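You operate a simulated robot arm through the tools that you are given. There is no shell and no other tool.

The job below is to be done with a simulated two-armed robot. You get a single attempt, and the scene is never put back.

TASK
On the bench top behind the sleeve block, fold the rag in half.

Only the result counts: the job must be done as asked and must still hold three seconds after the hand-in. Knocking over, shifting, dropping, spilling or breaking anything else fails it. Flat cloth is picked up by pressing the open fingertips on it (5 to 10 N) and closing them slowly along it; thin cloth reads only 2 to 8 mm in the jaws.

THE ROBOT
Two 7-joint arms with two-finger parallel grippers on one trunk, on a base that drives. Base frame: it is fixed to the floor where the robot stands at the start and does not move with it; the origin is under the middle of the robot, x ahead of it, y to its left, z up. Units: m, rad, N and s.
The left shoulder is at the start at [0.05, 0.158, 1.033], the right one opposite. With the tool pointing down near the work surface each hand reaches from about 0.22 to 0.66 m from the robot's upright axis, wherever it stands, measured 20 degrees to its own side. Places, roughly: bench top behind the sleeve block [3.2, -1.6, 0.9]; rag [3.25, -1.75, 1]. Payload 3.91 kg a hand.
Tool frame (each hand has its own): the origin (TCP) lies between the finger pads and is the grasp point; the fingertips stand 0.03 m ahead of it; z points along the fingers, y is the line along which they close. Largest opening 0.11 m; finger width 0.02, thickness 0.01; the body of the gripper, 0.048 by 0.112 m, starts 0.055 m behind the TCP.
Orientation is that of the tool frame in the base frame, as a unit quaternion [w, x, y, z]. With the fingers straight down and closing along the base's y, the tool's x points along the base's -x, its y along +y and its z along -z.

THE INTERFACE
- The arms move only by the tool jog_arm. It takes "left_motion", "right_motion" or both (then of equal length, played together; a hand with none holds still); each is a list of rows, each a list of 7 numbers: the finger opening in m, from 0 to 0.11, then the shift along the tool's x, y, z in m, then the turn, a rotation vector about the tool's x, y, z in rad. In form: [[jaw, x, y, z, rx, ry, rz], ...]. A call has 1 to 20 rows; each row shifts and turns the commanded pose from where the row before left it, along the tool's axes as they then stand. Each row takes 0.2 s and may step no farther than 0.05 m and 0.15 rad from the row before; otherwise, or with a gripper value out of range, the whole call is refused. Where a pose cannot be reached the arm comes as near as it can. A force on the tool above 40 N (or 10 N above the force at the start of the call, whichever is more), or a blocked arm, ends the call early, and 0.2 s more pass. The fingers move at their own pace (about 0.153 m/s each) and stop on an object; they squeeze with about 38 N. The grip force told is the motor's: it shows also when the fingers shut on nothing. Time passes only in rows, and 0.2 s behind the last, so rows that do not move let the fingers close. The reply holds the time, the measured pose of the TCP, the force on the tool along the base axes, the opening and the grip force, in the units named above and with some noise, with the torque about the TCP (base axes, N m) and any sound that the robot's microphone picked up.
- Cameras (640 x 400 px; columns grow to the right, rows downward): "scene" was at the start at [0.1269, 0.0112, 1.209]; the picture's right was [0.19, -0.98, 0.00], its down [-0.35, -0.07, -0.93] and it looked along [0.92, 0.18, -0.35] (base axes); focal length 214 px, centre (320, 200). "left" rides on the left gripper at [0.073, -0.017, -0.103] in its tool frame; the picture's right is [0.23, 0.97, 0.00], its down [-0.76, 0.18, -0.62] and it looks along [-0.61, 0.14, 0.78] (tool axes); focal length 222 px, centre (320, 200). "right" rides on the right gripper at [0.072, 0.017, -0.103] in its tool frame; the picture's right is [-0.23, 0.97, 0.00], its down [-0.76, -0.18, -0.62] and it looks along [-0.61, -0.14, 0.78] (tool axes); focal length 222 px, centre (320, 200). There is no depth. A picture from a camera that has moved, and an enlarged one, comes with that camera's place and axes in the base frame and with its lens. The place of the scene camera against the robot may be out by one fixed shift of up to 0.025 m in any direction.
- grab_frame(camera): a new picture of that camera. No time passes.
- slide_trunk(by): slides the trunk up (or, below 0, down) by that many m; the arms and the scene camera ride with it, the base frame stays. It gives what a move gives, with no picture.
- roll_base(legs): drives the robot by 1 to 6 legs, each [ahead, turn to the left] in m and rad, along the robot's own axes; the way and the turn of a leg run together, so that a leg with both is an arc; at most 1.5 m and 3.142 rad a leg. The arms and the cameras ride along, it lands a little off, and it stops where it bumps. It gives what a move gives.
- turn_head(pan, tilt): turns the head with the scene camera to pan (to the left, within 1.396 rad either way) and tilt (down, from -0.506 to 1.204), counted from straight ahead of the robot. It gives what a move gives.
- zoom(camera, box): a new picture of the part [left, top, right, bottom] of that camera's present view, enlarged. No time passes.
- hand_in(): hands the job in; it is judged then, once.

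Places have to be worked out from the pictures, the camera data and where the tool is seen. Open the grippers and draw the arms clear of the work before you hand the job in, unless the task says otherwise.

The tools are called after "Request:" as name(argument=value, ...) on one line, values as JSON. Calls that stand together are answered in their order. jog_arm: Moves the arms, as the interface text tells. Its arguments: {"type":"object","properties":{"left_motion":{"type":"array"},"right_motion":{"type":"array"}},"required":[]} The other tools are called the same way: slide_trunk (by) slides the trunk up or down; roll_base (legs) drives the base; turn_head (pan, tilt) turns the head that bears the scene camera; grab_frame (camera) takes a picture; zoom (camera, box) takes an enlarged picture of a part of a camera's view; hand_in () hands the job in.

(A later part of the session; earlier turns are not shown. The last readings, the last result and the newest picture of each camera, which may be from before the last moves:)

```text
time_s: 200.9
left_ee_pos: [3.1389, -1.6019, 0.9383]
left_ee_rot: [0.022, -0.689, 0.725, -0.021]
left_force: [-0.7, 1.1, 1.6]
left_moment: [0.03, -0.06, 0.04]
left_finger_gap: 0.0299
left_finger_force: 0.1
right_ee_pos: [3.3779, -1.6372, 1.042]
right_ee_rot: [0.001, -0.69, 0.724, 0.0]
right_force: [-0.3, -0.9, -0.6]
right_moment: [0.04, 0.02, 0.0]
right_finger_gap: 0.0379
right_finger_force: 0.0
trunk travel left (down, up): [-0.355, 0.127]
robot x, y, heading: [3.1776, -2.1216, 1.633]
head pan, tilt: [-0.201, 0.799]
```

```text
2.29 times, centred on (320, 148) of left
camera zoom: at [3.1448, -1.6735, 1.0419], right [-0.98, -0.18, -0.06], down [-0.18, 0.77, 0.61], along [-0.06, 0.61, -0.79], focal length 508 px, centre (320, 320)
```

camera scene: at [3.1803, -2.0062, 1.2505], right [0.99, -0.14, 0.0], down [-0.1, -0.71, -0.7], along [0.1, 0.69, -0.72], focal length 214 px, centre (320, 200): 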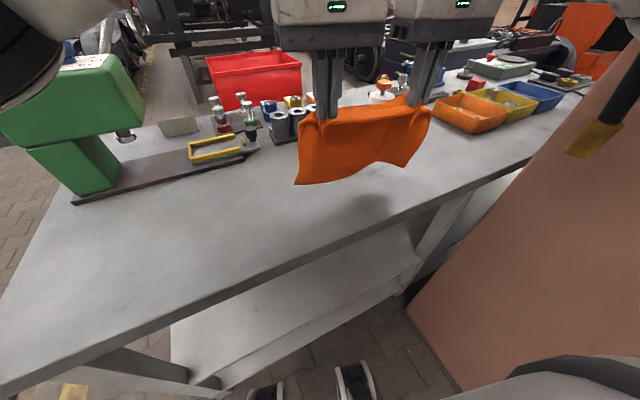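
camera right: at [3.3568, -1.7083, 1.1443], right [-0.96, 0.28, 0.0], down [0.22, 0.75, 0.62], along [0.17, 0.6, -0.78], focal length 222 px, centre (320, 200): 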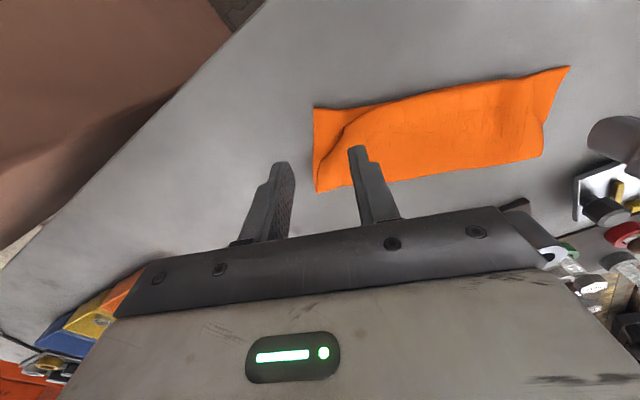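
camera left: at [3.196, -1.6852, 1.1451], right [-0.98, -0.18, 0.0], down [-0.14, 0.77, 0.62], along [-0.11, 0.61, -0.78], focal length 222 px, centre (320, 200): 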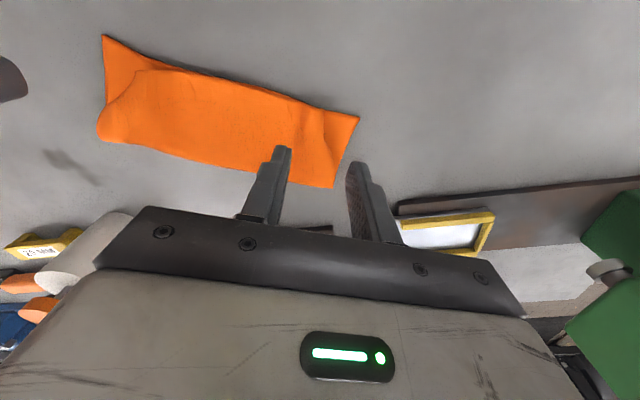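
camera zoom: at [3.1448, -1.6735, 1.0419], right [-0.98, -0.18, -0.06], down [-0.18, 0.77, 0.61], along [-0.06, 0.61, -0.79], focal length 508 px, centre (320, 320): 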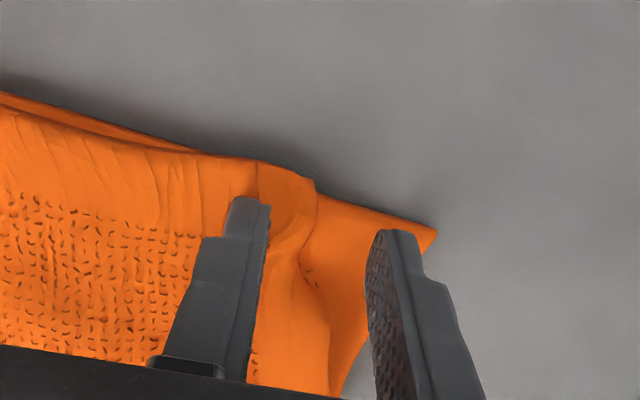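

The outer finger catches only the corner tip; I raise slightly, shift 8 mm inward, and press again.

Request:
jog_arm(left_motion=[[0.03, 0, 0, -0.005, 0, 0, 0], [0.03, 0, -0.008, 0, 0, 0, 0], [0.03, 0, 0, 0.005, 0, 0, 0], [0.03, 0, 0, 0.002, 0, 0, 0], [0.03, 0, 0, 0, 0, 0, 0]])

Request:
jog_arm(left_motion=[[0.03, 0, 0, 0.0015, 0, 0, 0], [0.03, 0, 0, 0, 0, 0, 0]])

Request:
zoom(camera="left", box=[180, 60, 460, 235])

```text
time_s: 202.1
left_ee_pos: [3.1477, -1.6001, 0.937]
left_ee_rot: [0.021, -0.689, 0.724, -0.022]
left_force: [0.2, -0.5, 2.2]
left_moment: [-0.01, -0.02, 0.02]
left_finger_gap: 0.0301
left_finger_force: 0.0
right_ee_pos: [3.3771, -1.6365, 1.0422]
right_ee_rot: [0.0, -0.689, 0.725, -0.001]
right_force: [-0.2, -0.2, -0.9]
right_moment: [0.02, -0.02, -0.03]
right_finger_gap: 0.0382
right_finger_force: 0.1
trunk travel left (down, up): [-0.355, 0.127]
robot x, y, heading: [3.1763, -2.123, 1.631]
head pan, tilt: [-0.201, 0.799]
```

```text
time_s: 202.7
left_ee_pos: [3.1479, -1.5993, 0.9361]
left_ee_rot: [0.022, -0.688, 0.725, -0.021]
left_force: [0.0, -0.2, 5.6]
left_moment: [0.0, -0.09, -0.07]
left_finger_gap: 0.0301
left_finger_force: 0.1
right_ee_pos: [3.3767, -1.6381, 1.0417]
right_ee_rot: [0.001, -0.69, 0.724, 0.0]
right_force: [0.1, 0.5, 0.2]
right_moment: [-0.03, 0.0, 0.02]
right_finger_gap: 0.0382
right_finger_force: 0.1
trunk travel left (down, up): [-0.355, 0.127]
robot x, y, heading: [3.176, -2.117, 1.634]
head pan, tilt: [-0.201, 0.799]
```

```text
2.29 times, centred on (320, 148) of left
camera zoom: at [3.1538, -1.6726, 1.039], right [-0.98, -0.18, -0.06], down [-0.18, 0.77, 0.61], along [-0.06, 0.61, -0.79], focal length 508 px, centre (320, 320)
```

zoom: 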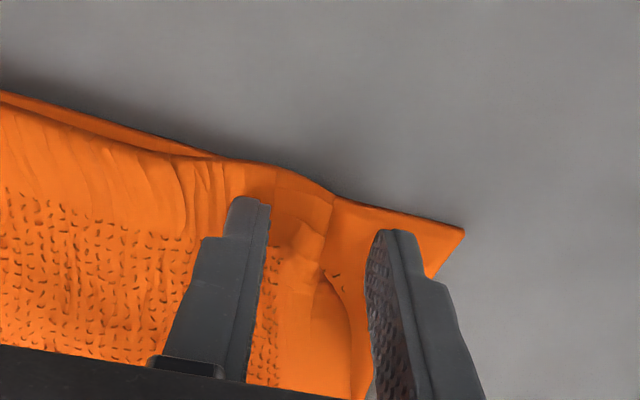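

The pinned lower layer is right, but the corner would hit the outer finger. Better: the right hand pins both layers firmly at mid-rag, and the left hand drags the curled corner outward with closed fingers. I reposition both hands.

Request:
jog_arm(left_motion=[[0.03, 0, 0, -0.008, 0, 0, 0], [0.015, 0, 0, -0.01, -0.03, 0, 0], [0.0, 0.002, -0.006, 0, -0.03, 0, 0], [0.0, 0.0021, -0.0062, 0, 0, 0, 0], [0.0, 0, 0, 0, 0, 0, 0], [0.0, 0, 0, 0, 0, 0, 0], [0.0, 0, 0, 0, 0, 0, 0]], right_motion=[[0.02, -0.011, 0.029, 0, 0, 0, 0], [0.0, -0.011, 0.029, 0, 0, 0, 0], [0.0, -0.0118, 0.0304, 0, 0, 0, 0], [0.0, 0, 0, 0.03, 0, 0, 0], [0.0, 0, 0, 0.03, 0, 0, 0], [0.0, 0, 0, 0.03, 0, 0, 0], [0.0, 0, 0, 0, 0, 0, 0]])

Request:
zoom(camera="scene", box=[240, 130, 400, 230])

Request:
zoom(camera="left", box=[180, 60, 460, 235])

```text
time_s: 204.3
left_ee_pos: [3.1579, -1.6054, 0.9541]
left_ee_rot: [0.001, -0.689, 0.725, -0.001]
left_force: [-0.1, -0.1, 0.5]
left_moment: [-0.01, 0.01, -0.02]
left_finger_gap: 0.004
left_finger_force: 38.1
right_ee_pos: [3.289, -1.5992, 0.9506]
right_ee_rot: [0.001, -0.69, 0.724, 0.0]
right_force: [0.0, 0.3, -0.3]
right_moment: [0.01, -0.01, -0.03]
right_finger_gap: 0.0
right_finger_force: 37.6
trunk travel left (down, up): [-0.355, 0.127]
robot x, y, heading: [3.1728, -2.1169, 1.635]
head pan, tilt: [-0.201, 0.799]
```

```text
4.00 times, centred on (320, 180) of scene
camera zoom: at [3.1803, -2.0063, 1.2505], right [0.99, -0.14, 0.0], down [-0.1, -0.71, -0.7], along [0.1, 0.69, -0.72], focal length 858 px, centre (320, 280)
```

zoom: 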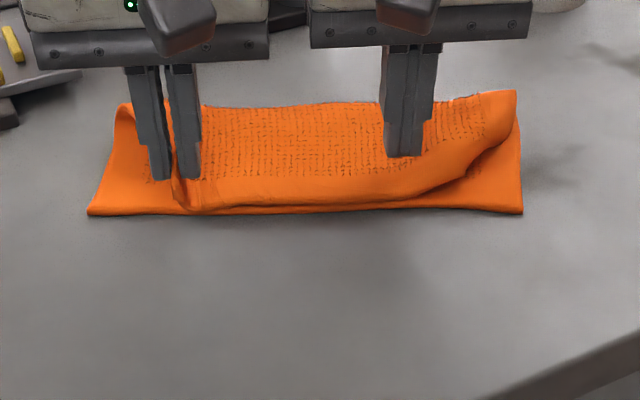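

```text
2.29 times, centred on (320, 148) of left
camera zoom: at [3.1702, -1.6785, 1.0563], right [-0.98, -0.18, 0.0], down [-0.14, 0.77, 0.62], along [-0.11, 0.61, -0.78], focal length 508 px, centre (320, 320)
```

zoom: 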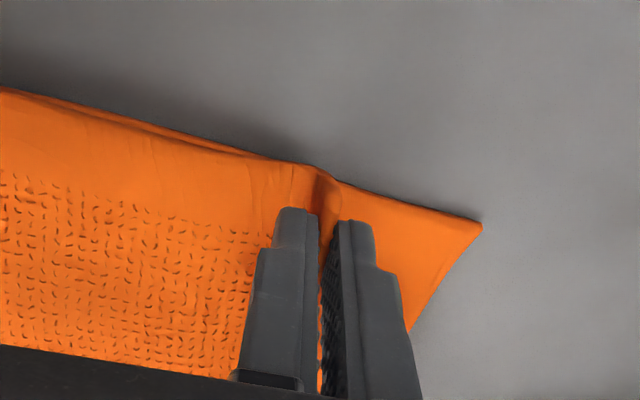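

While closing, the left jaw caught the upper layer right at corner B (4 mm). That's useful: I'll also take corner C by its tip with the right hand, then lay both corners exactly over A and D. I lift the right hand and move it over toward C to look.

Request:
jog_arm(right_motion=[[0.0, 0, 0, -0.03, 0, 0, 0], [0.0, 0, 0, -0.04, 0, 0, 0], [0.03, 0.01, -0.03, 0, 0, 0, 0], [0.04, 0.01, -0.03, 0, 0, 0, 0], [0.04, 0, 0, 0, 0, 0, 0]])

Request:
zoom(camera="right", box=[180, 40, 500, 240])

Request:
zoom(camera="scene", box=[240, 130, 400, 230])

```text
time_s: 205.5
left_ee_pos: [3.1579, -1.6044, 0.9535]
left_ee_rot: [0.002, -0.689, 0.725, 0.0]
left_force: [0.5, -0.3, -0.2]
left_moment: [-0.01, -0.03, -0.06]
left_finger_gap: 0.0042
left_finger_force: 37.6
right_ee_pos: [3.3506, -1.6229, 1.0209]
right_ee_rot: [-0.001, -0.689, 0.724, 0.0]
right_force: [-0.4, 1.0, 0.3]
right_moment: [0.01, 0.0, 0.0]
right_finger_gap: 0.0398
right_finger_force: 0.1
trunk travel left (down, up): [-0.355, 0.127]
robot x, y, heading: [3.178, -2.1161, 1.636]
head pan, tilt: [-0.201, 0.799]
```

```text
2.00 times, centred on (340, 140) of right
camera zoom: at [3.3296, -1.693, 1.1228], right [-0.96, 0.27, 0.0], down [0.21, 0.75, 0.62], along [0.17, 0.6, -0.78], focal length 444 px, centre (280, 320)
```

zoom: 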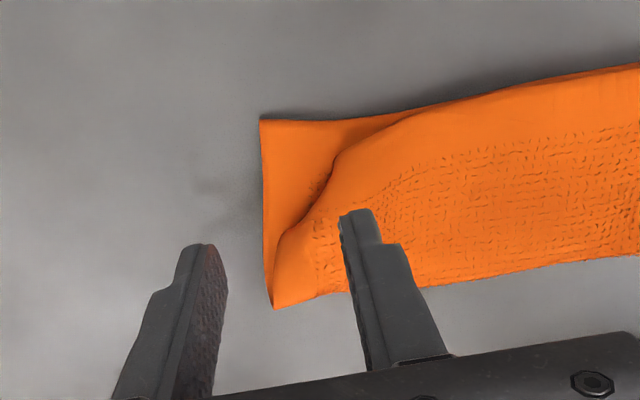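

```text
4.00 times, centred on (320, 180) of scene
camera zoom: at [3.1802, -2.0062, 1.2505], right [0.99, -0.14, 0.0], down [-0.1, -0.71, -0.7], along [0.1, 0.69, -0.72], focal length 858 px, centre (320, 280)
```

zoom: 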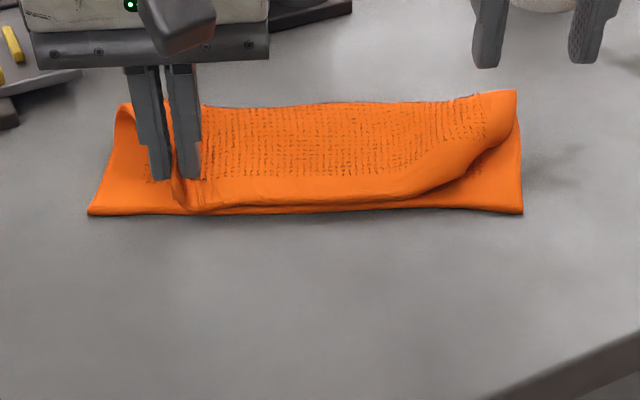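

C's corner is folded under (visible end at (3.322,-1.619), D at (3.354,-1.641)). I'll pinch the upper layer ~2.5 cm inside that end with the right hand, lift so the tucked flap drops out, and lay it down moving inward so it spreads outward. I position the right hand above that spot.

Request:
jog_arm(right_motion=[[0.04, -0.0033, 0.0177, 0, 0, 0, 0], [0.04, -0.0033, 0.0177, 0, 0, 0, 0], [0.04, -0.0033, 0.0177, 0.01, 0, 0, 0], [0.04, 0, 0, 0.025, 0, 0, 0], [0.04, 0, 0, 0.025, 0, 0, 0], [0.04, 0, 0, 0.008, 0, 0, 0], [0.04, 0, 0, 0, 0, 0, 0]])

Request:
zoom(camera="right", box=[180, 40, 500, 240])

```text
time_s: 207.1
left_ee_pos: [3.1562, -1.6053, 0.9541]
left_ee_rot: [0.002, -0.689, 0.725, 0.0]
left_force: [-0.7, 0.5, -0.8]
left_moment: [-0.01, 0.0, -0.03]
left_finger_gap: 0.0039
left_finger_force: 38.8
right_ee_pos: [3.2962, -1.6093, 0.951]
right_ee_rot: [0.0, -0.689, 0.724, 0.001]
right_force: [-0.1, -0.5, 1.3]
right_moment: [-0.01, 0.01, 0.0]
right_finger_gap: 0.0401
right_finger_force: 0.0
trunk travel left (down, up): [-0.355, 0.127]
robot x, y, heading: [3.1746, -2.122, 1.632]
head pan, tilt: [-0.201, 0.799]
```

```text
2.00 times, centred on (340, 140) of right
camera zoom: at [3.2741, -1.6794, 1.0536], right [-0.96, 0.27, 0.0], down [0.21, 0.75, 0.62], along [0.17, 0.6, -0.78], focal length 444 px, centre (280, 320)
```

zoom: 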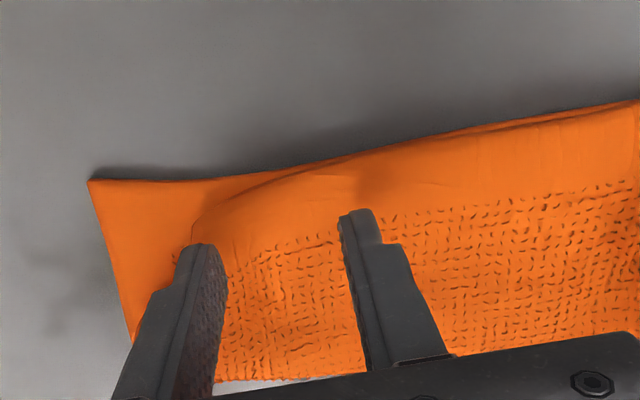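

The right fingers are over the upper layer, edge 17–23 mm away; I shift 6 mm toward the edge, press and pinch.

Request:
jog_arm(right_motion=[[0.04, 0.006, 0, 0.002, 0, 0, 0], [0.04, 0, 0, 0.004, 0, 0, 0], [0.04, 0, 0, 0.003, 0, 0, 0], [0.04, 0, 0, 0, 0, 0, 0]])

Request:
jog_arm(right_motion=[[0.04, 0, 0, 0.002, 0, 0, 0], [0.04, 0, 0, 0, 0, 0, 0]])

```text
time_s: 208.1
left_ee_pos: [3.159, -1.6049, 0.9539]
left_ee_rot: [0.001, -0.689, 0.725, -0.001]
left_force: [-0.3, -0.4, 0.5]
left_moment: [-0.01, -0.03, -0.05]
left_finger_gap: 0.0037
left_finger_force: 37.9
right_ee_pos: [3.2972, -1.6145, 0.9426]
right_ee_rot: [-0.001, -0.69, 0.723, 0.0]
right_force: [-0.6, 0.3, 1.3]
right_moment: [0.02, 0.01, 0.0]
right_finger_gap: 0.04
right_finger_force: 0.1
trunk travel left (down, up): [-0.355, 0.127]
robot x, y, heading: [3.1795, -2.1199, 1.632]
head pan, tilt: [-0.201, 0.799]
```

```text
time_s: 208.7
left_ee_pos: [3.1573, -1.6051, 0.9539]
left_ee_rot: [0.001, -0.689, 0.725, 0.0]
left_force: [-0.2, -0.5, -0.8]
left_moment: [-0.02, -0.02, -0.04]
left_finger_gap: 0.004
left_finger_force: 38.4
right_ee_pos: [3.2958, -1.6149, 0.9397]
right_ee_rot: [0.0, -0.689, 0.724, 0.0]
right_force: [-0.3, 0.3, 2.0]
right_moment: [-0.01, -0.01, 0.01]
right_finger_gap: 0.0398
right_finger_force: 0.2
trunk travel left (down, up): [-0.355, 0.127]
robot x, y, heading: [3.1752, -2.1204, 1.625]
head pan, tilt: [-0.201, 0.799]
```

2 N so far; I press 2.5 mm more and close slowly.

Request:
jog_arm(right_motion=[[0.04, 0, 0, 0.002, 0, 0, 0], [0.04, 0, 0, 0.0008, 0, 0, 0], [0.04, 0, 0, 0, 0, 0, 0]])

Request:
jog_arm(right_motion=[[0.036, 0, 0, 0, 0, 0, 0], [0.032, 0, 0, 0, 0, 0, 0], [0.028, 0, 0, 0, 0, 0, 0], [0.024, 0, 0, 0, 0, 0, 0], [0.02, 0, 0, 0, 0, 0, 0], [0.016, 0, 0, 0, 0, 0, 0]])

Request:
zoom(camera="right", box=[180, 40, 500, 240])

```text
time_s: 209.5
left_ee_pos: [3.1572, -1.6063, 0.9532]
left_ee_rot: [0.001, -0.689, 0.724, 0.0]
left_force: [0.1, 0.4, -0.2]
left_moment: [-0.01, -0.01, -0.04]
left_finger_gap: 0.0041
left_finger_force: 37.7
right_ee_pos: [3.2952, -1.6144, 0.9395]
right_ee_rot: [0.001, -0.69, 0.724, 0.001]
right_force: [-0.4, -0.3, 4.9]
right_moment: [0.01, -0.14, -0.01]
right_finger_gap: 0.0404
right_finger_force: 0.1
trunk travel left (down, up): [-0.355, 0.127]
robot x, y, heading: [3.1745, -2.1213, 1.632]
head pan, tilt: [-0.201, 0.799]
```

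```text
time_s: 210.9
left_ee_pos: [3.1571, -1.6055, 0.9545]
left_ee_rot: [0.001, -0.689, 0.724, 0.0]
left_force: [0.0, 0.2, -0.4]
left_moment: [0.01, -0.03, -0.04]
left_finger_gap: 0.0043
left_finger_force: 38.1
right_ee_pos: [3.2955, -1.6144, 0.9384]
right_ee_rot: [0.001, -0.69, 0.724, 0.001]
right_force: [-0.1, -0.5, 5.5]
right_moment: [0.01, -0.01, 0.05]
right_finger_gap: 0.016
right_finger_force: 0.1
trunk travel left (down, up): [-0.355, 0.127]
robot x, y, heading: [3.1785, -2.1177, 1.631]
head pan, tilt: [-0.201, 0.799]
```

```text
2.00 times, centred on (340, 140) of right
camera zoom: at [3.2748, -1.6853, 1.0406], right [-0.96, 0.27, 0.0], down [0.21, 0.75, 0.62], along [0.17, 0.6, -0.78], focal length 444 px, centre (280, 320)
```

zoom: 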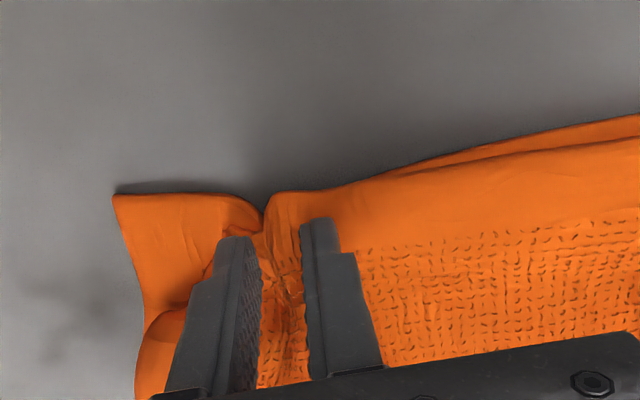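

The lower layer is starting to buckle along too. I raise 3 mm so only the upper ridge remains between the pads, then close.

Request:
jog_arm(right_motion=[[0.016, 0, 0, -0.002, 0, 0, 0], [0.016, 0, 0, -0.002, 0, 0, 0], [0.012, 0, 0, -0.001, 0, 0, 0], [0.008, 0, 0, 0, 0, 0, 0], [0.004, 0, 0, 0, 0, 0, 0], [0.0, 0, 0, 0, 0, 0, 0], [0.0, 0, 0, 0, 0, 0, 0]])

Request:
zoom(camera="right", box=[180, 40, 500, 240])

```text
time_s: 212.5
left_ee_pos: [3.1582, -1.6058, 0.9539]
left_ee_rot: [0.001, -0.688, 0.725, 0.0]
left_force: [7.7, 0.2, -1.0]
left_moment: [0.03, -0.26, -0.01]
left_finger_gap: 0.0041
left_finger_force: 37.9
right_ee_pos: [3.2954, -1.6134, 0.9437]
right_ee_rot: [0.0, -0.69, 0.724, 0.002]
right_force: [-7.4, 0.1, 1.5]
right_moment: [0.0, 0.25, 0.03]
right_finger_gap: 0.0036
right_finger_force: 38.0
trunk travel left (down, up): [-0.355, 0.127]
robot x, y, heading: [3.1764, -2.1196, 1.629]
head pan, tilt: [-0.201, 0.799]
```

```text
2.00 times, centred on (340, 140) of right
camera zoom: at [3.2741, -1.6849, 1.0459], right [-0.96, 0.27, 0.0], down [0.21, 0.75, 0.62], along [0.17, 0.6, -0.78], focal length 444 px, centre (280, 320)
```

zoom: 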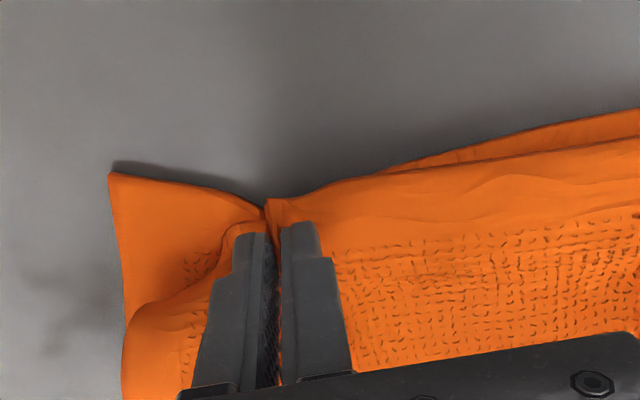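

Gap 3.6 mm – only the upper layer is held. I ease the tension slightly and lift both hands 4 cm to let the tucked corners drop out.

Request:
jog_arm(left_motion=[[0, 0, -0.001, -0.005, 0, 0, 0], [0, 0, -0.001, -0.01, 0, 0, 0], [0, 0, 0, -0.01, 0, 0, 0], [0, 0, 0, -0.01, 0, 0, 0], [0, 0, 0, 0, 0, 0, 0]], right_motion=[[0, 0, 0.001, -0.008, 0, 0, 0], [0, 0, 0.001, -0.012, 0, 0, 0], [0, 0, 0, -0.012, 0, 0, 0], [0, 0, 0, -0.012, 0, 0, 0], [0, 0, 0, 0, 0, 0, 0]])

Request:
zoom(camera="scene", box=[240, 120, 410, 226])

Request:
zoom(camera="right", box=[180, 40, 500, 240])

Request:
zoom(camera="left", box=[140, 40, 460, 240])

```text
time_s: 213.7
left_ee_pos: [3.1601, -1.6058, 0.9885]
left_ee_rot: [0.001, -0.689, 0.725, 0.0]
left_force: [5.0, 0.2, 0.0]
left_moment: [-0.03, -0.17, -0.04]
left_finger_gap: 0.0042
left_finger_force: 37.8
right_ee_pos: [3.2952, -1.6139, 0.9886]
right_ee_rot: [0.0, -0.69, 0.724, 0.0]
right_force: [-4.7, -0.2, 0.4]
right_moment: [-0.02, 0.16, 0.0]
right_finger_gap: 0.0037
right_finger_force: 37.5
trunk travel left (down, up): [-0.355, 0.127]
robot x, y, heading: [3.1745, -2.1177, 1.628]
head pan, tilt: [-0.201, 0.799]
```

```text
3.76 times, centred on (325, 173) of scene
camera zoom: at [3.1803, -2.0062, 1.2505], right [0.99, -0.14, 0.0], down [-0.1, -0.71, -0.7], along [0.1, 0.69, -0.72], focal length 807 px, centre (301, 302)
```

zoom: 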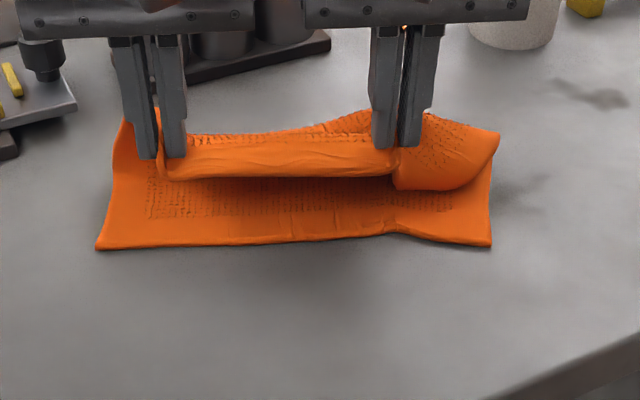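

```text
2.00 times, centred on (340, 140) of right
camera zoom: at [3.2737, -1.6844, 1.091], right [-0.96, 0.27, 0.0], down [0.22, 0.75, 0.62], along [0.17, 0.6, -0.78], focal length 444 px, centre (280, 320)
```

zoom: 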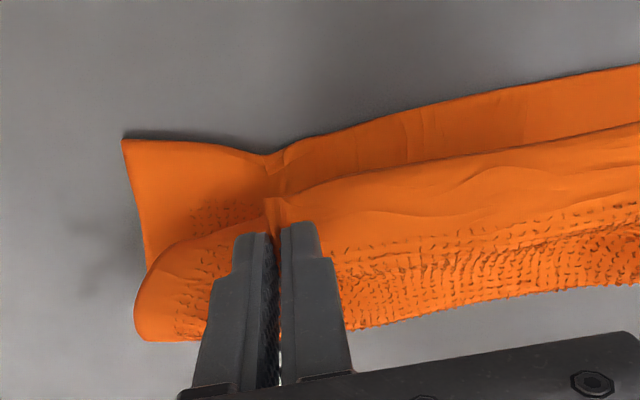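

```text
2.00 times, centred on (300, 140) of left
camera zoom: at [3.1723, -1.6787, 1.0914], right [-0.98, -0.18, 0.0], down [-0.14, 0.77, 0.62], along [-0.11, 0.61, -0.78], focal length 444 px, centre (360, 320)
```

zoom: 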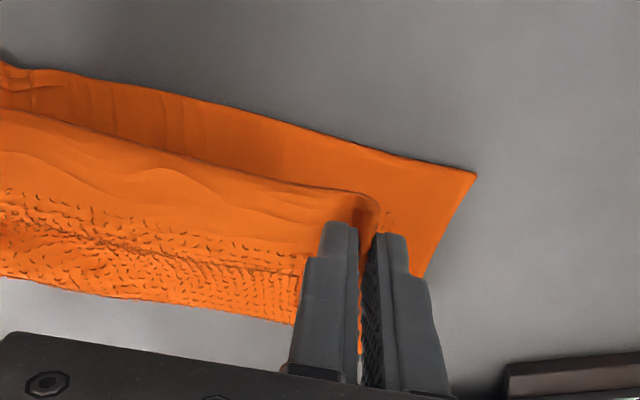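

The upper layer is lifted; A(3.111,-1.619) and D(3.350,-1.648) are in view, and the right corner flap hangs out. I lower both hands while moving slightly toward me and inward, so the hanging flaps are laid outward.

Request:
jog_arm(left_motion=[[0, 0.001, 0, 0.008, 0, 0, 0], [0, 0.001, 0, 0.008, 0, 0, 0], [0, 0.001, -0.003, 0.006, 0, 0, 0], [0, 0.001, -0.003, 0.006, 0, 0, 0], [0, 0.001, -0.003, 0.006, 0, 0, 0], [0, 0.001, -0.003, 0.005, 0, 0, 0], [0, 0, 0, 0.004, 0, 0, 0], [0, 0, 0, 0, 0, 0, 0]], right_motion=[[0, 0.003, 0, 0.008, 0, 0, 0], [0, 0.003, 0, 0.008, 0, 0, 0], [0, 0.003, 0.003, 0.006, 0, 0, 0], [0, 0.002, 0.003, 0.006, 0, 0, 0], [0, 0.002, 0.003, 0.006, 0, 0, 0], [0, 0.001, 0.003, 0.005, 0, 0, 0], [0, 0, 0, 0.004, 0, 0, 0], [0, 0, 0, 0, 0, 0, 0]])

Request:
zoom(camera="scene", box=[240, 120, 410, 226])

Request:
zoom(camera="right", box=[180, 40, 500, 240])

Request:
zoom(camera="left", box=[140, 40, 460, 240])

```text
time_s: 215.5
left_ee_pos: [3.1708, -1.6116, 0.9442]
left_ee_rot: [-0.001, -0.69, 0.724, 0.001]
left_force: [-11.9, 2.0, -5.0]
left_moment: [-0.07, -0.92, -0.13]
left_finger_gap: 0.0038
left_finger_force: 38.2
right_ee_pos: [3.2822, -1.6276, 0.9448]
right_ee_rot: [0.001, -0.689, 0.725, 0.0]
right_force: [12.9, -1.9, 5.3]
right_moment: [0.19, 1.35, 0.12]
right_finger_gap: 0.0036
right_finger_force: 37.8
trunk travel left (down, up): [-0.355, 0.127]
robot x, y, heading: [3.1768, -2.1202, 1.633]
head pan, tilt: [-0.201, 0.799]
```

```text
3.76 times, centred on (325, 173) of scene
camera zoom: at [3.1803, -2.0063, 1.2505], right [0.99, -0.14, 0.0], down [-0.1, -0.71, -0.7], along [0.1, 0.69, -0.72], focal length 807 px, centre (301, 302)
```

zoom: 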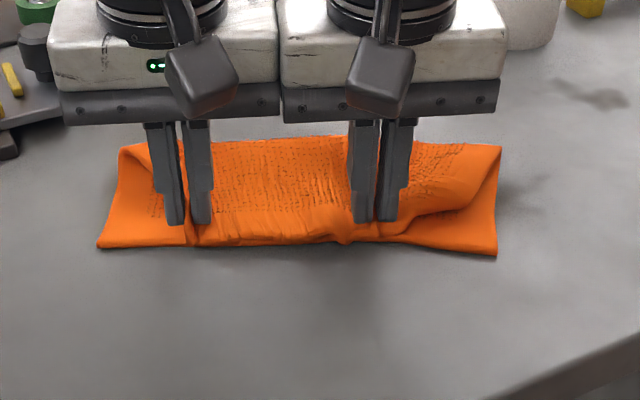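

```text
2.00 times, centred on (340, 140) of right
camera zoom: at [3.2608, -1.6981, 1.0473], right [-0.96, 0.28, 0.0], down [0.22, 0.75, 0.62], along [0.17, 0.6, -0.78], focal length 444 px, centre (280, 320)
```

zoom: 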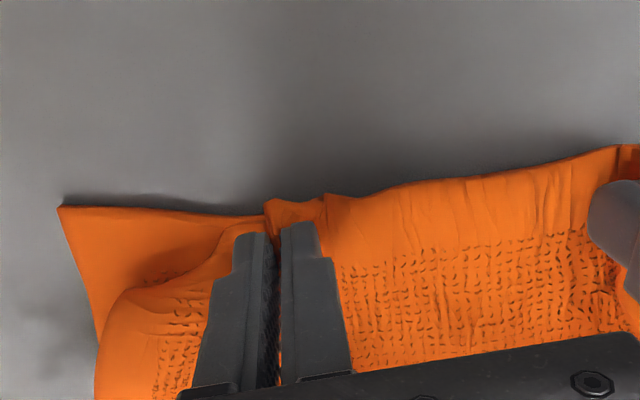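

```text
2.00 times, centred on (300, 140) of left
camera zoom: at [3.1833, -1.6852, 1.0465], right [-0.98, -0.18, 0.0], down [-0.14, 0.77, 0.62], along [-0.11, 0.61, -0.78], focal length 444 px, centre (360, 320)
```

zoom: 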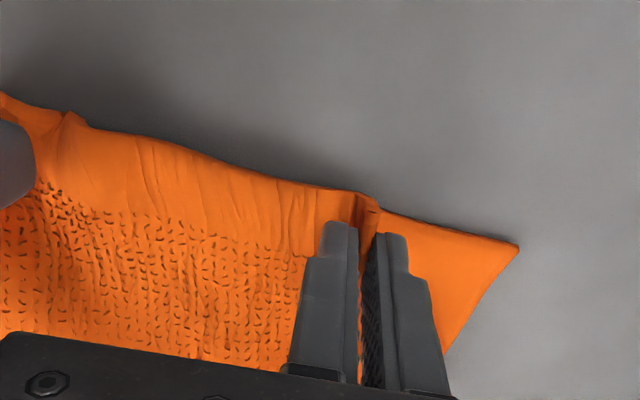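

The grippers' bodies met (spacing 0.111 m) – I must not move further inward. I lift both again while separating them, so the right corner flap can hang down freely.

Request:
jog_arm(left_motion=[[0, 0, 0.004, -0.004, 0, 0, 0], [0, 0, 0.004, -0.012, 0, 0, 0], [0, 0, 0.002, -0.015, 0, 0, 0], [0, 0, 0, -0.015, 0, 0, 0], [0, 0, 0, -0.014, 0, 0, 0], [0, 0, 0, 0, 0, 0, 0]], right_motion=[[0, 0, -0.004, -0.004, 0, 0, 0], [0, 0, -0.004, -0.012, 0, 0, 0], [0, 0, -0.004, -0.015, 0, 0, 0], [0, 0, 0, -0.015, 0, 0, 0], [0, 0, 0, -0.014, 0, 0, 0], [0, 0, 0, 0, 0, 0, 0]])

Request:
zoom(camera="scene", box=[240, 120, 410, 226])

Request:
zoom(camera="right", box=[180, 0, 500, 200])

Request:
zoom(camera="left", box=[140, 0, 460, 200])

```text
time_s: 216.9
left_ee_pos: [3.1622, -1.6109, 1.0065]
left_ee_rot: [0.001, -0.689, 0.725, 0.0]
left_force: [0.1, 0.1, -0.1]
left_moment: [0.0, -0.05, -0.02]
left_finger_gap: 0.004
left_finger_force: 37.7
right_ee_pos: [3.2929, -1.6272, 1.0053]
right_ee_rot: [0.0, -0.69, 0.724, 0.001]
right_force: [0.0, 0.4, -0.5]
right_moment: [-0.01, 0.0, -0.01]
right_finger_gap: 0.0036
right_finger_force: 38.3
trunk travel left (down, up): [-0.355, 0.127]
robot x, y, heading: [3.1778, -2.1223, 1.629]
head pan, tilt: [-0.201, 0.799]
```

```text
3.76 times, centred on (325, 173) of scene
camera zoom: at [3.1803, -2.0062, 1.2505], right [0.99, -0.14, 0.0], down [-0.1, -0.71, -0.7], along [0.1, 0.69, -0.72], focal length 807 px, centre (301, 302)
```

zoom: 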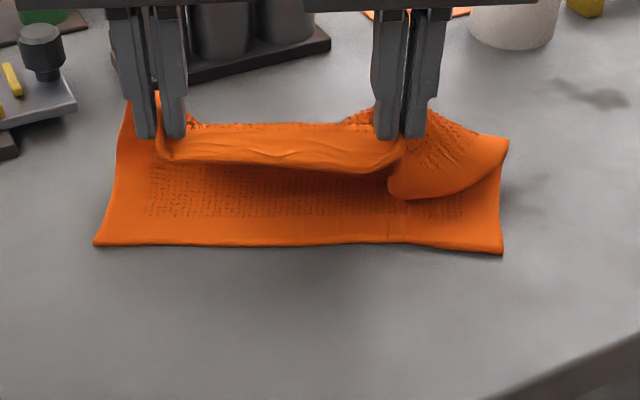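

```text
2.00 times, centred on (340, 100) of right
camera zoom: at [3.2713, -1.6983, 1.1063], right [-0.96, 0.27, 0.0], down [0.22, 0.75, 0.62], along [0.17, 0.6, -0.78], focal length 444 px, centre (280, 400)
```

zoom: 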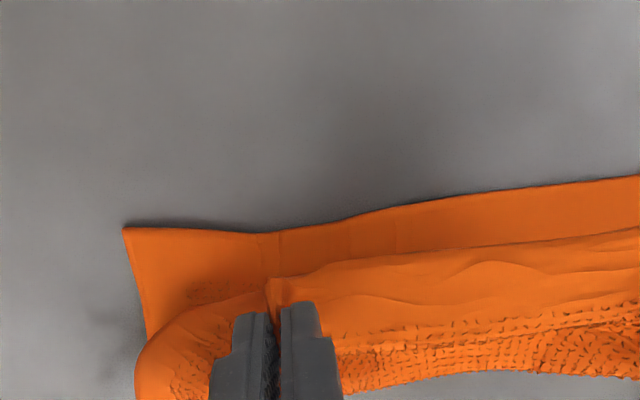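

```text
2.00 times, centred on (300, 100) of left
camera zoom: at [3.1738, -1.6841, 1.1085], right [-0.98, -0.18, 0.0], down [-0.14, 0.77, 0.62], along [-0.11, 0.61, -0.78], focal length 444 px, centre (360, 400)
```

zoom: 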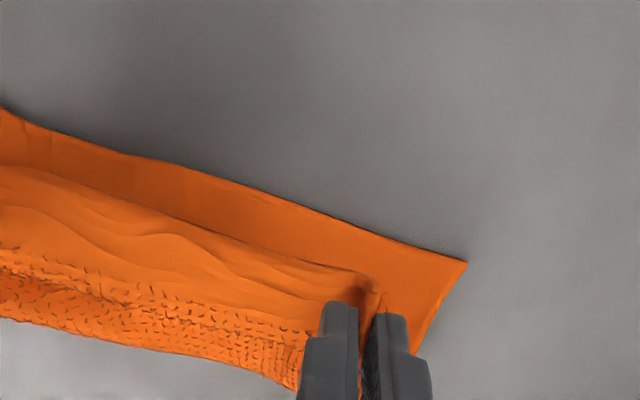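

The right corner flap C now hangs straight down under the right jaw. I lower both hands while shifting them to the left together, so C is laid out to the right and B goes over A.

Request:
jog_arm(left_motion=[[0, 0, 0, 0.0125, 0, 0, 0], [0, 0, 0, 0.0125, 0, 0, 0], [0, -0.001, 0.005, 0.005, 0, 0, 0], [0, -0.001, 0.005, 0.005, 0, 0, 0], [0, -0.001, 0.005, 0.005, 0, 0, 0], [0, -0.001, 0.005, 0.005, 0, 0, 0], [0, -0.001, 0.005, 0.005, 0, 0, 0], [0, -0.001, 0.005, 0.005, 0, 0, 0], [0, 0, 0.005, 0.004, 0, 0, 0], [0, 0, 0, 0, 0, 0, 0]], right_motion=[[0, 0, 0, 0.0125, 0, 0, 0], [0, 0, 0, 0.0125, 0, 0, 0], [0, 0, 0.005, 0.005, 0, 0, 0], [0, 0, 0.005, 0.005, 0, 0, 0], [0, 0, 0.005, 0.005, 0, 0, 0], [0, 0, 0.005, 0.005, 0, 0, 0], [0, 0, 0.005, 0.005, 0, 0, 0], [0, 0, 0.005, 0.005, 0, 0, 0], [0, 0, 0.005, 0.004, 0, 0, 0], [0, 0, 0, 0, 0, 0, 0]])

Request:
zoom(camera="scene", box=[240, 120, 410, 226])

Request:
zoom(camera="right", box=[180, 40, 500, 240])

Request:
zoom(camera="left", box=[140, 40, 460, 240])

```text
time_s: 219.1
left_ee_pos: [3.1282, -1.603, 0.9451]
left_ee_rot: [0.0, -0.688, 0.725, 0.001]
left_force: [0.9, -0.8, 0.1]
left_moment: [0.04, -0.01, -0.08]
left_finger_gap: 0.0039
left_finger_force: 38.6
right_ee_pos: [3.2581, -1.6256, 0.9456]
right_ee_rot: [0.0, -0.69, 0.724, 0.0]
right_force: [-0.2, -0.6, 0.7]
right_moment: [0.03, 0.0, -0.02]
right_finger_gap: 0.0037
right_finger_force: 37.7
trunk travel left (down, up): [-0.355, 0.127]
robot x, y, heading: [3.1764, -2.1173, 1.635]
head pan, tilt: [-0.201, 0.799]
```

```text
3.76 times, centred on (325, 173) of scene
camera zoom: at [3.1803, -2.0062, 1.2505], right [0.99, -0.14, 0.0], down [-0.1, -0.71, -0.7], along [0.1, 0.69, -0.72], focal length 807 px, centre (301, 302)
```

zoom: 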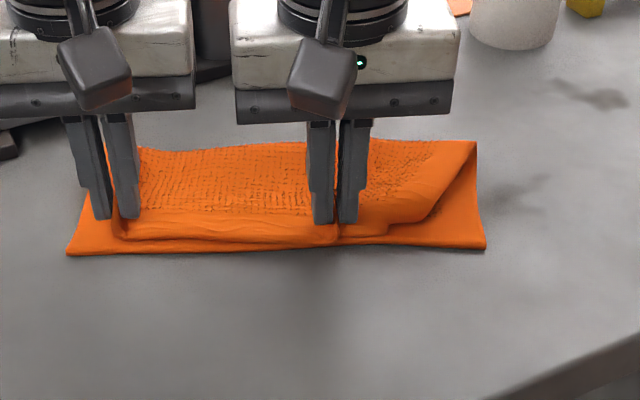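

```text
2.00 times, centred on (340, 140) of right
camera zoom: at [3.237, -1.6967, 1.048], right [-0.96, 0.28, 0.0], down [0.22, 0.75, 0.62], along [0.17, 0.6, -0.78], focal length 444 px, centre (280, 320)
```

zoom: 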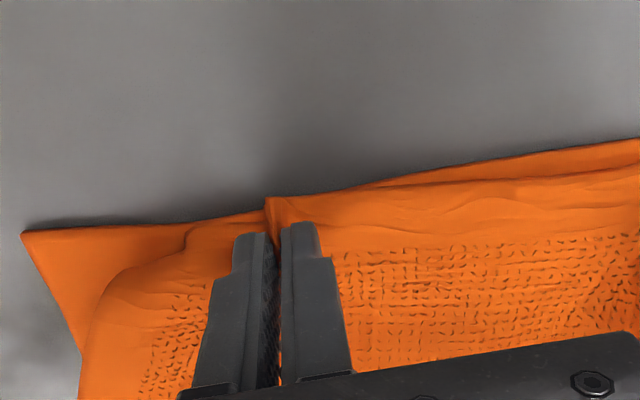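

```text
2.00 times, centred on (300, 140) of left
camera zoom: at [3.14, -1.676, 1.0483], right [-0.98, -0.18, 0.0], down [-0.14, 0.77, 0.62], along [-0.11, 0.61, -0.78], focal length 444 px, centre (360, 320)
```

zoom: 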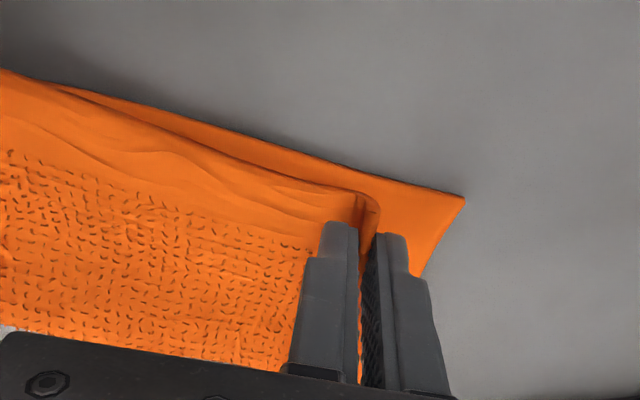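

Now C is laid outward; with the gathers in the jaws still to be let out (3–4 cm on each side), B and C should reach A and D. I lower slightly and open both jaws with the inner fingers fixed, then lift.

Request:
jog_arm(left_motion=[[0, 0, 0, 0.003, 0, 0, 0], [0.008, 0, 0.002, 0, 0, 0, 0], [0.014, 0, 0.003, 0, 0, 0, 0], [0.02, 0, 0.003, 0, 0, 0, 0], [0.026, 0, 0.003, 0, 0, 0, 0], [0.032, 0, 0.003, 0, 0, 0, 0], [0.038, 0, 0.003, 0, 0, 0, 0], [0.038, 0, 0, -0.01, 0, 0, 0], [0.038, 0, 0, -0.03, 0, 0, 0], [0.038, 0, 0, -0.04, 0, 0, 0], [0.038, 0, 0, 0, 0, 0, 0]], right_motion=[[0, 0, 0, 0.003, 0, 0, 0], [0.008, 0, -0.002, 0, 0, 0, 0], [0.014, 0, -0.003, 0, 0, 0, 0], [0.02, 0, -0.003, 0, 0, 0, 0], [0.026, 0, -0.003, 0, 0, 0, 0], [0.032, 0, -0.003, 0, 0, 0, 0], [0.038, 0, -0.003, 0, 0, 0, 0], [0.038, 0, 0, -0.01, 0, 0, 0], [0.038, 0, 0, -0.03, 0, 0, 0], [0.038, 0, 0, -0.04, 0, 0, 0], [0.038, 0, 0, 0, 0, 0, 0]])

Request:
zoom(camera="scene", box=[240, 120, 410, 226])

Request:
zoom(camera="right", box=[180, 20, 500, 220])

Request:
zoom(camera="left", box=[80, 20, 400, 220])

```text
time_s: 221.5
left_ee_pos: [3.1089, -1.6018, 1.0207]
left_ee_rot: [0.001, -0.689, 0.725, 0.0]
left_force: [0.5, -0.7, -0.2]
left_moment: [0.01, 0.0, 0.01]
left_finger_gap: 0.0378
left_finger_force: 0.1
right_ee_pos: [3.2741, -1.6255, 1.0249]
right_ee_rot: [0.0, -0.689, 0.724, -0.001]
right_force: [-0.1, -0.3, -0.1]
right_moment: [-0.01, 0.01, 0.0]
right_finger_gap: 0.0381
right_finger_force: 0.0
trunk travel left (down, up): [-0.355, 0.127]
robot x, y, heading: [3.1778, -2.1206, 1.632]
head pan, tilt: [-0.201, 0.799]
```

```text
3.76 times, centred on (325, 173) of scene
camera zoom: at [3.1803, -2.0061, 1.2505], right [0.99, -0.14, 0.0], down [-0.1, -0.71, -0.7], along [0.1, 0.69, -0.72], focal length 807 px, centre (301, 302)
```

zoom: 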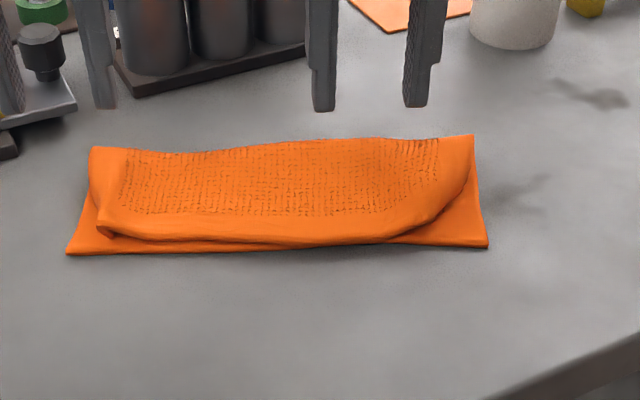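

```text
2.00 times, centred on (340, 120) of right
camera zoom: at [3.2533, -1.6975, 1.1264], right [-0.96, 0.28, 0.0], down [0.22, 0.75, 0.62], along [0.17, 0.6, -0.78], focal length 444 px, centre (280, 360)
```

zoom: 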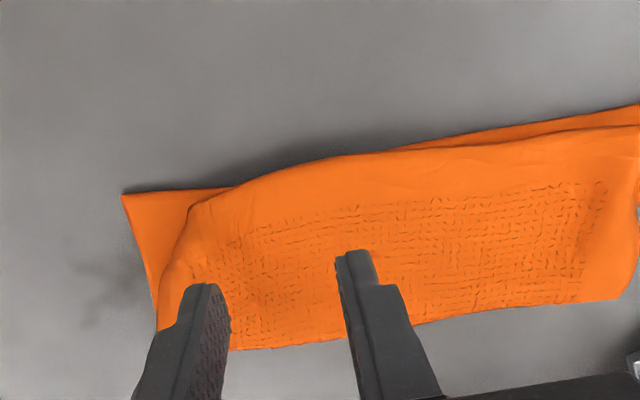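

```text
2.00 times, centred on (240, 120) of left
camera zoom: at [3.1212, -1.6746, 1.1242], right [-0.98, -0.18, 0.0], down [-0.14, 0.77, 0.62], along [-0.11, 0.61, -0.78], focal length 444 px, centre (480, 360)
```

zoom: 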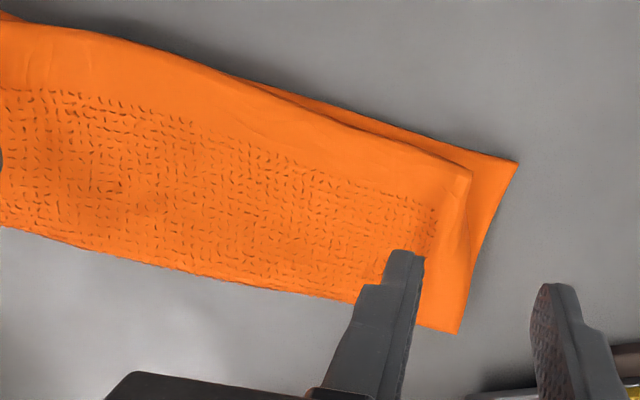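

Very good: B is now 2 cm from A, C about 3.5 cm from D, the fold depth ~0.09 m. I make one gentle improvement at C: the left hand pins both layers at mid-rag with closed fingers while the right closed fingers draw C toward D. First I position both above.

Request:
jog_arm(left_motion=[[0.0, -0.0066, -0.0184, 0, 0, 0, 0], [0.0, -0.0066, -0.0184, 0, 0, 0, 0], [0.0, -0.0066, -0.0183, 0, 0, 0, 0], [0.0, 0, 0, 0.03, 0, 0, 0], [0.0, 0, 0, 0.035, 0, 0, 0], [0.0, 0, 0, 0, 0, 0, 0]], right_motion=[[0.0, -0.0014, -0.0139, 0, 0, 0, 0], [0.0, -0.0014, -0.0139, 0, 0, 0, 0], [0.0, 0, 0, 0, 0, 0, 0], [0.0, 0, 0, 0.035, 0, 0, 0], [0.0, 0, 0, 0.035, 0, 0, 0], [0.0, 0, 0, 0, 0, 0, 0]])

Request:
zoom(camera="scene", box=[240, 120, 410, 226])

Request:
zoom(camera="right", box=[180, 40, 500, 240])

```text
time_s: 222.9
left_ee_pos: [3.1663, -1.5854, 0.9589]
left_ee_rot: [0.001, -0.689, 0.724, 0.0]
left_force: [-0.4, -0.9, -0.1]
left_moment: [0.0, 0.0, -0.02]
left_finger_gap: 0.0001
left_finger_force: 37.9
right_ee_pos: [3.3031, -1.625, 0.9523]
right_ee_rot: [0.0, -0.69, 0.724, 0.0]
right_force: [0.0, 0.2, -0.1]
right_moment: [0.0, 0.0, 0.02]
right_finger_gap: 0.0
right_finger_force: 37.9
trunk travel left (down, up): [-0.355, 0.127]
robot x, y, heading: [3.1772, -2.1235, 1.632]
head pan, tilt: [-0.201, 0.799]
```

```text
3.76 times, centred on (325, 173) of scene
camera zoom: at [3.1803, -2.0063, 1.2505], right [0.99, -0.14, 0.0], down [-0.1, -0.71, -0.7], along [0.1, 0.69, -0.72], focal length 807 px, centre (301, 302)
```

zoom: 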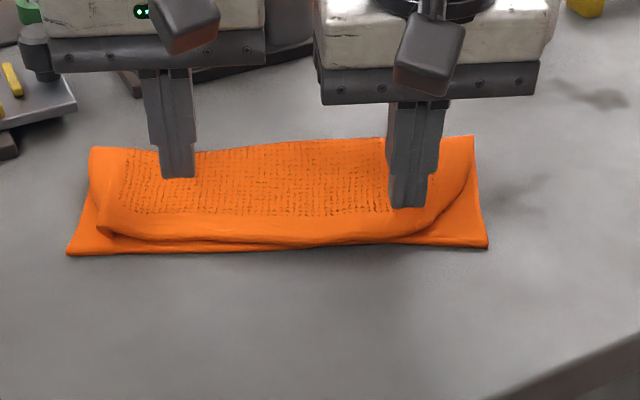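

```text
2.00 times, centred on (340, 140) of right
camera zoom: at [3.2811, -1.6961, 1.055], right [-0.96, 0.27, 0.0], down [0.21, 0.75, 0.62], along [0.17, 0.6, -0.78], focal length 444 px, centre (280, 320)
```

zoom: 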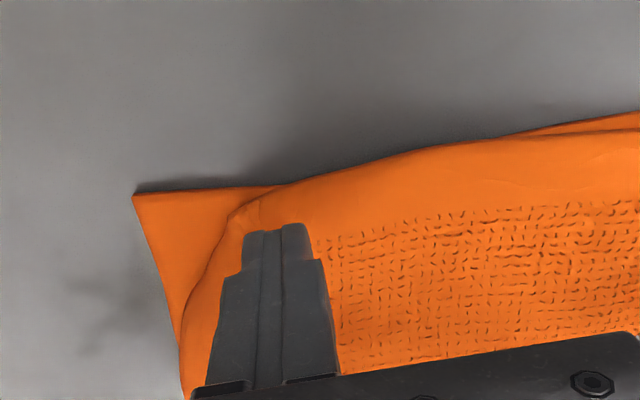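

Both are placed. I lower the left hand to pin firmly and the right hand to a light press.

Request:
jog_arm(left_motion=[[0.0, 0, 0, 0.006, 0, 0, 0], [0.0, 0, 0, 0.006, 0, 0, 0], [0.0, 0, 0, 0.004, 0, 0, 0], [0.0, 0, 0, 0.002, 0, 0, 0], [0.0, 0, 0, 0, 0, 0, 0]], right_motion=[[0.0, 0, 0, 0.004, 0, 0, 0], [0.0, 0, 0, 0.003, 0, 0, 0], [0.0, 0, 0, 0.002, 0, 0, 0], [0.0, 0, 0, 0.001, 0, 0, 0], [0.0, 0, 0, 0, 0, 0, 0]])

Request:
jog_arm(left_motion=[[0.0, 0, 0, 0.002, 0, 0, 0], [0.0, 0, 0, 0.001, 0, 0, 0], [0.0, 0, 0, 0, 0, 0, 0]], right_motion=[[0.0, 0, 0, 0.001, 0, 0, 0], [0.0, 0, 0, 0.001, 0, 0, 0], [0.0, 0, 0, 0, 0, 0, 0]])

```text
time_s: 224.1
left_ee_pos: [3.1652, -1.5848, 0.9415]
left_ee_rot: [0.001, -0.689, 0.725, 0.001]
left_force: [-0.2, 0.3, -0.3]
left_moment: [0.01, 0.01, 0.01]
left_finger_gap: 0.0
left_finger_force: 37.6
right_ee_pos: [3.3026, -1.625, 0.942]
right_ee_rot: [0.001, -0.689, 0.724, 0.0]
right_force: [-0.2, -0.3, 1.9]
right_moment: [-0.02, -0.01, 0.0]
right_finger_gap: 0.0
right_finger_force: 38.0
trunk travel left (down, up): [-0.355, 0.127]
robot x, y, heading: [3.1798, -2.1204, 1.629]
head pan, tilt: [-0.201, 0.799]
```

```text
time_s: 224.9
left_ee_pos: [3.1655, -1.5852, 0.9378]
left_ee_rot: [0.001, -0.689, 0.724, 0.0]
left_force: [-0.2, 1.0, 1.9]
left_moment: [0.04, 0.03, -0.01]
left_finger_gap: 0.0003
left_finger_force: 38.0
right_ee_pos: [3.3034, -1.6257, 0.9408]
right_ee_rot: [0.0, -0.69, 0.724, 0.0]
right_force: [0.4, 0.1, 0.9]
right_moment: [0.05, 0.0, 0.01]
right_finger_gap: 0.0
right_finger_force: 38.0
trunk travel left (down, up): [-0.355, 0.127]
robot x, y, heading: [3.1775, -2.1189, 1.63]
head pan, tilt: [-0.201, 0.799]
```

The left is at 1.9 N, the right around 1 N. I press further: left toward 10 N, right toward 3–4 N.

Request:
jog_arm(left_motion=[[0.0, 0, 0, 0.001, 0, 0, 0], [0.0, 0, 0, 0.001, 0, 0, 0], [0.0, 0, 0, 0, 0, 0, 0]], right_motion=[[0.0, 0, 0, 0.0015, 0, 0, 0], [0.0, 0, 0, 0.001, 0, 0, 0], [0.0, 0, 0, 0, 0, 0, 0]])

Request:
zoom(camera="right", box=[180, 40, 500, 240])

```text
time_s: 225.7
left_ee_pos: [3.1659, -1.5868, 0.9381]
left_ee_rot: [0.002, -0.689, 0.725, 0.001]
left_force: [-0.3, 1.8, 6.3]
left_moment: [0.09, -0.01, -0.01]
left_finger_gap: 0.0
left_finger_force: 37.6
right_ee_pos: [3.3039, -1.6253, 0.9387]
right_ee_rot: [0.001, -0.69, 0.724, 0.001]
right_force: [0.1, 0.8, 2.1]
right_moment: [-0.01, -0.05, 0.0]
right_finger_gap: 0.0
right_finger_force: 37.5
trunk travel left (down, up): [-0.355, 0.127]
robot x, y, heading: [3.1768, -2.1198, 1.627]
head pan, tilt: [-0.201, 0.799]
```

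```text
2.00 times, centred on (340, 140) of right
camera zoom: at [3.2822, -1.6963, 1.041], right [-0.96, 0.28, 0.0], down [0.22, 0.75, 0.62], along [0.17, 0.6, -0.78], focal length 444 px, centre (280, 320)
```

zoom: 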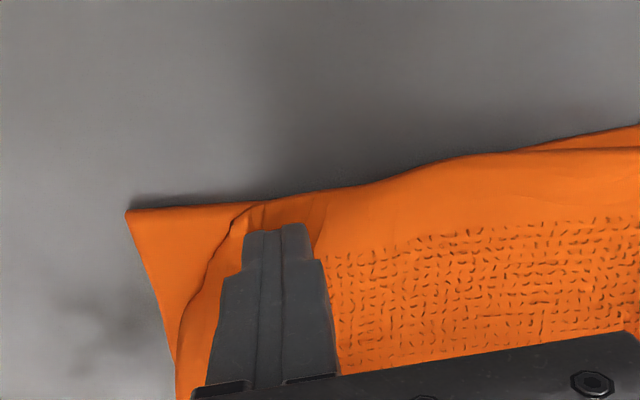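

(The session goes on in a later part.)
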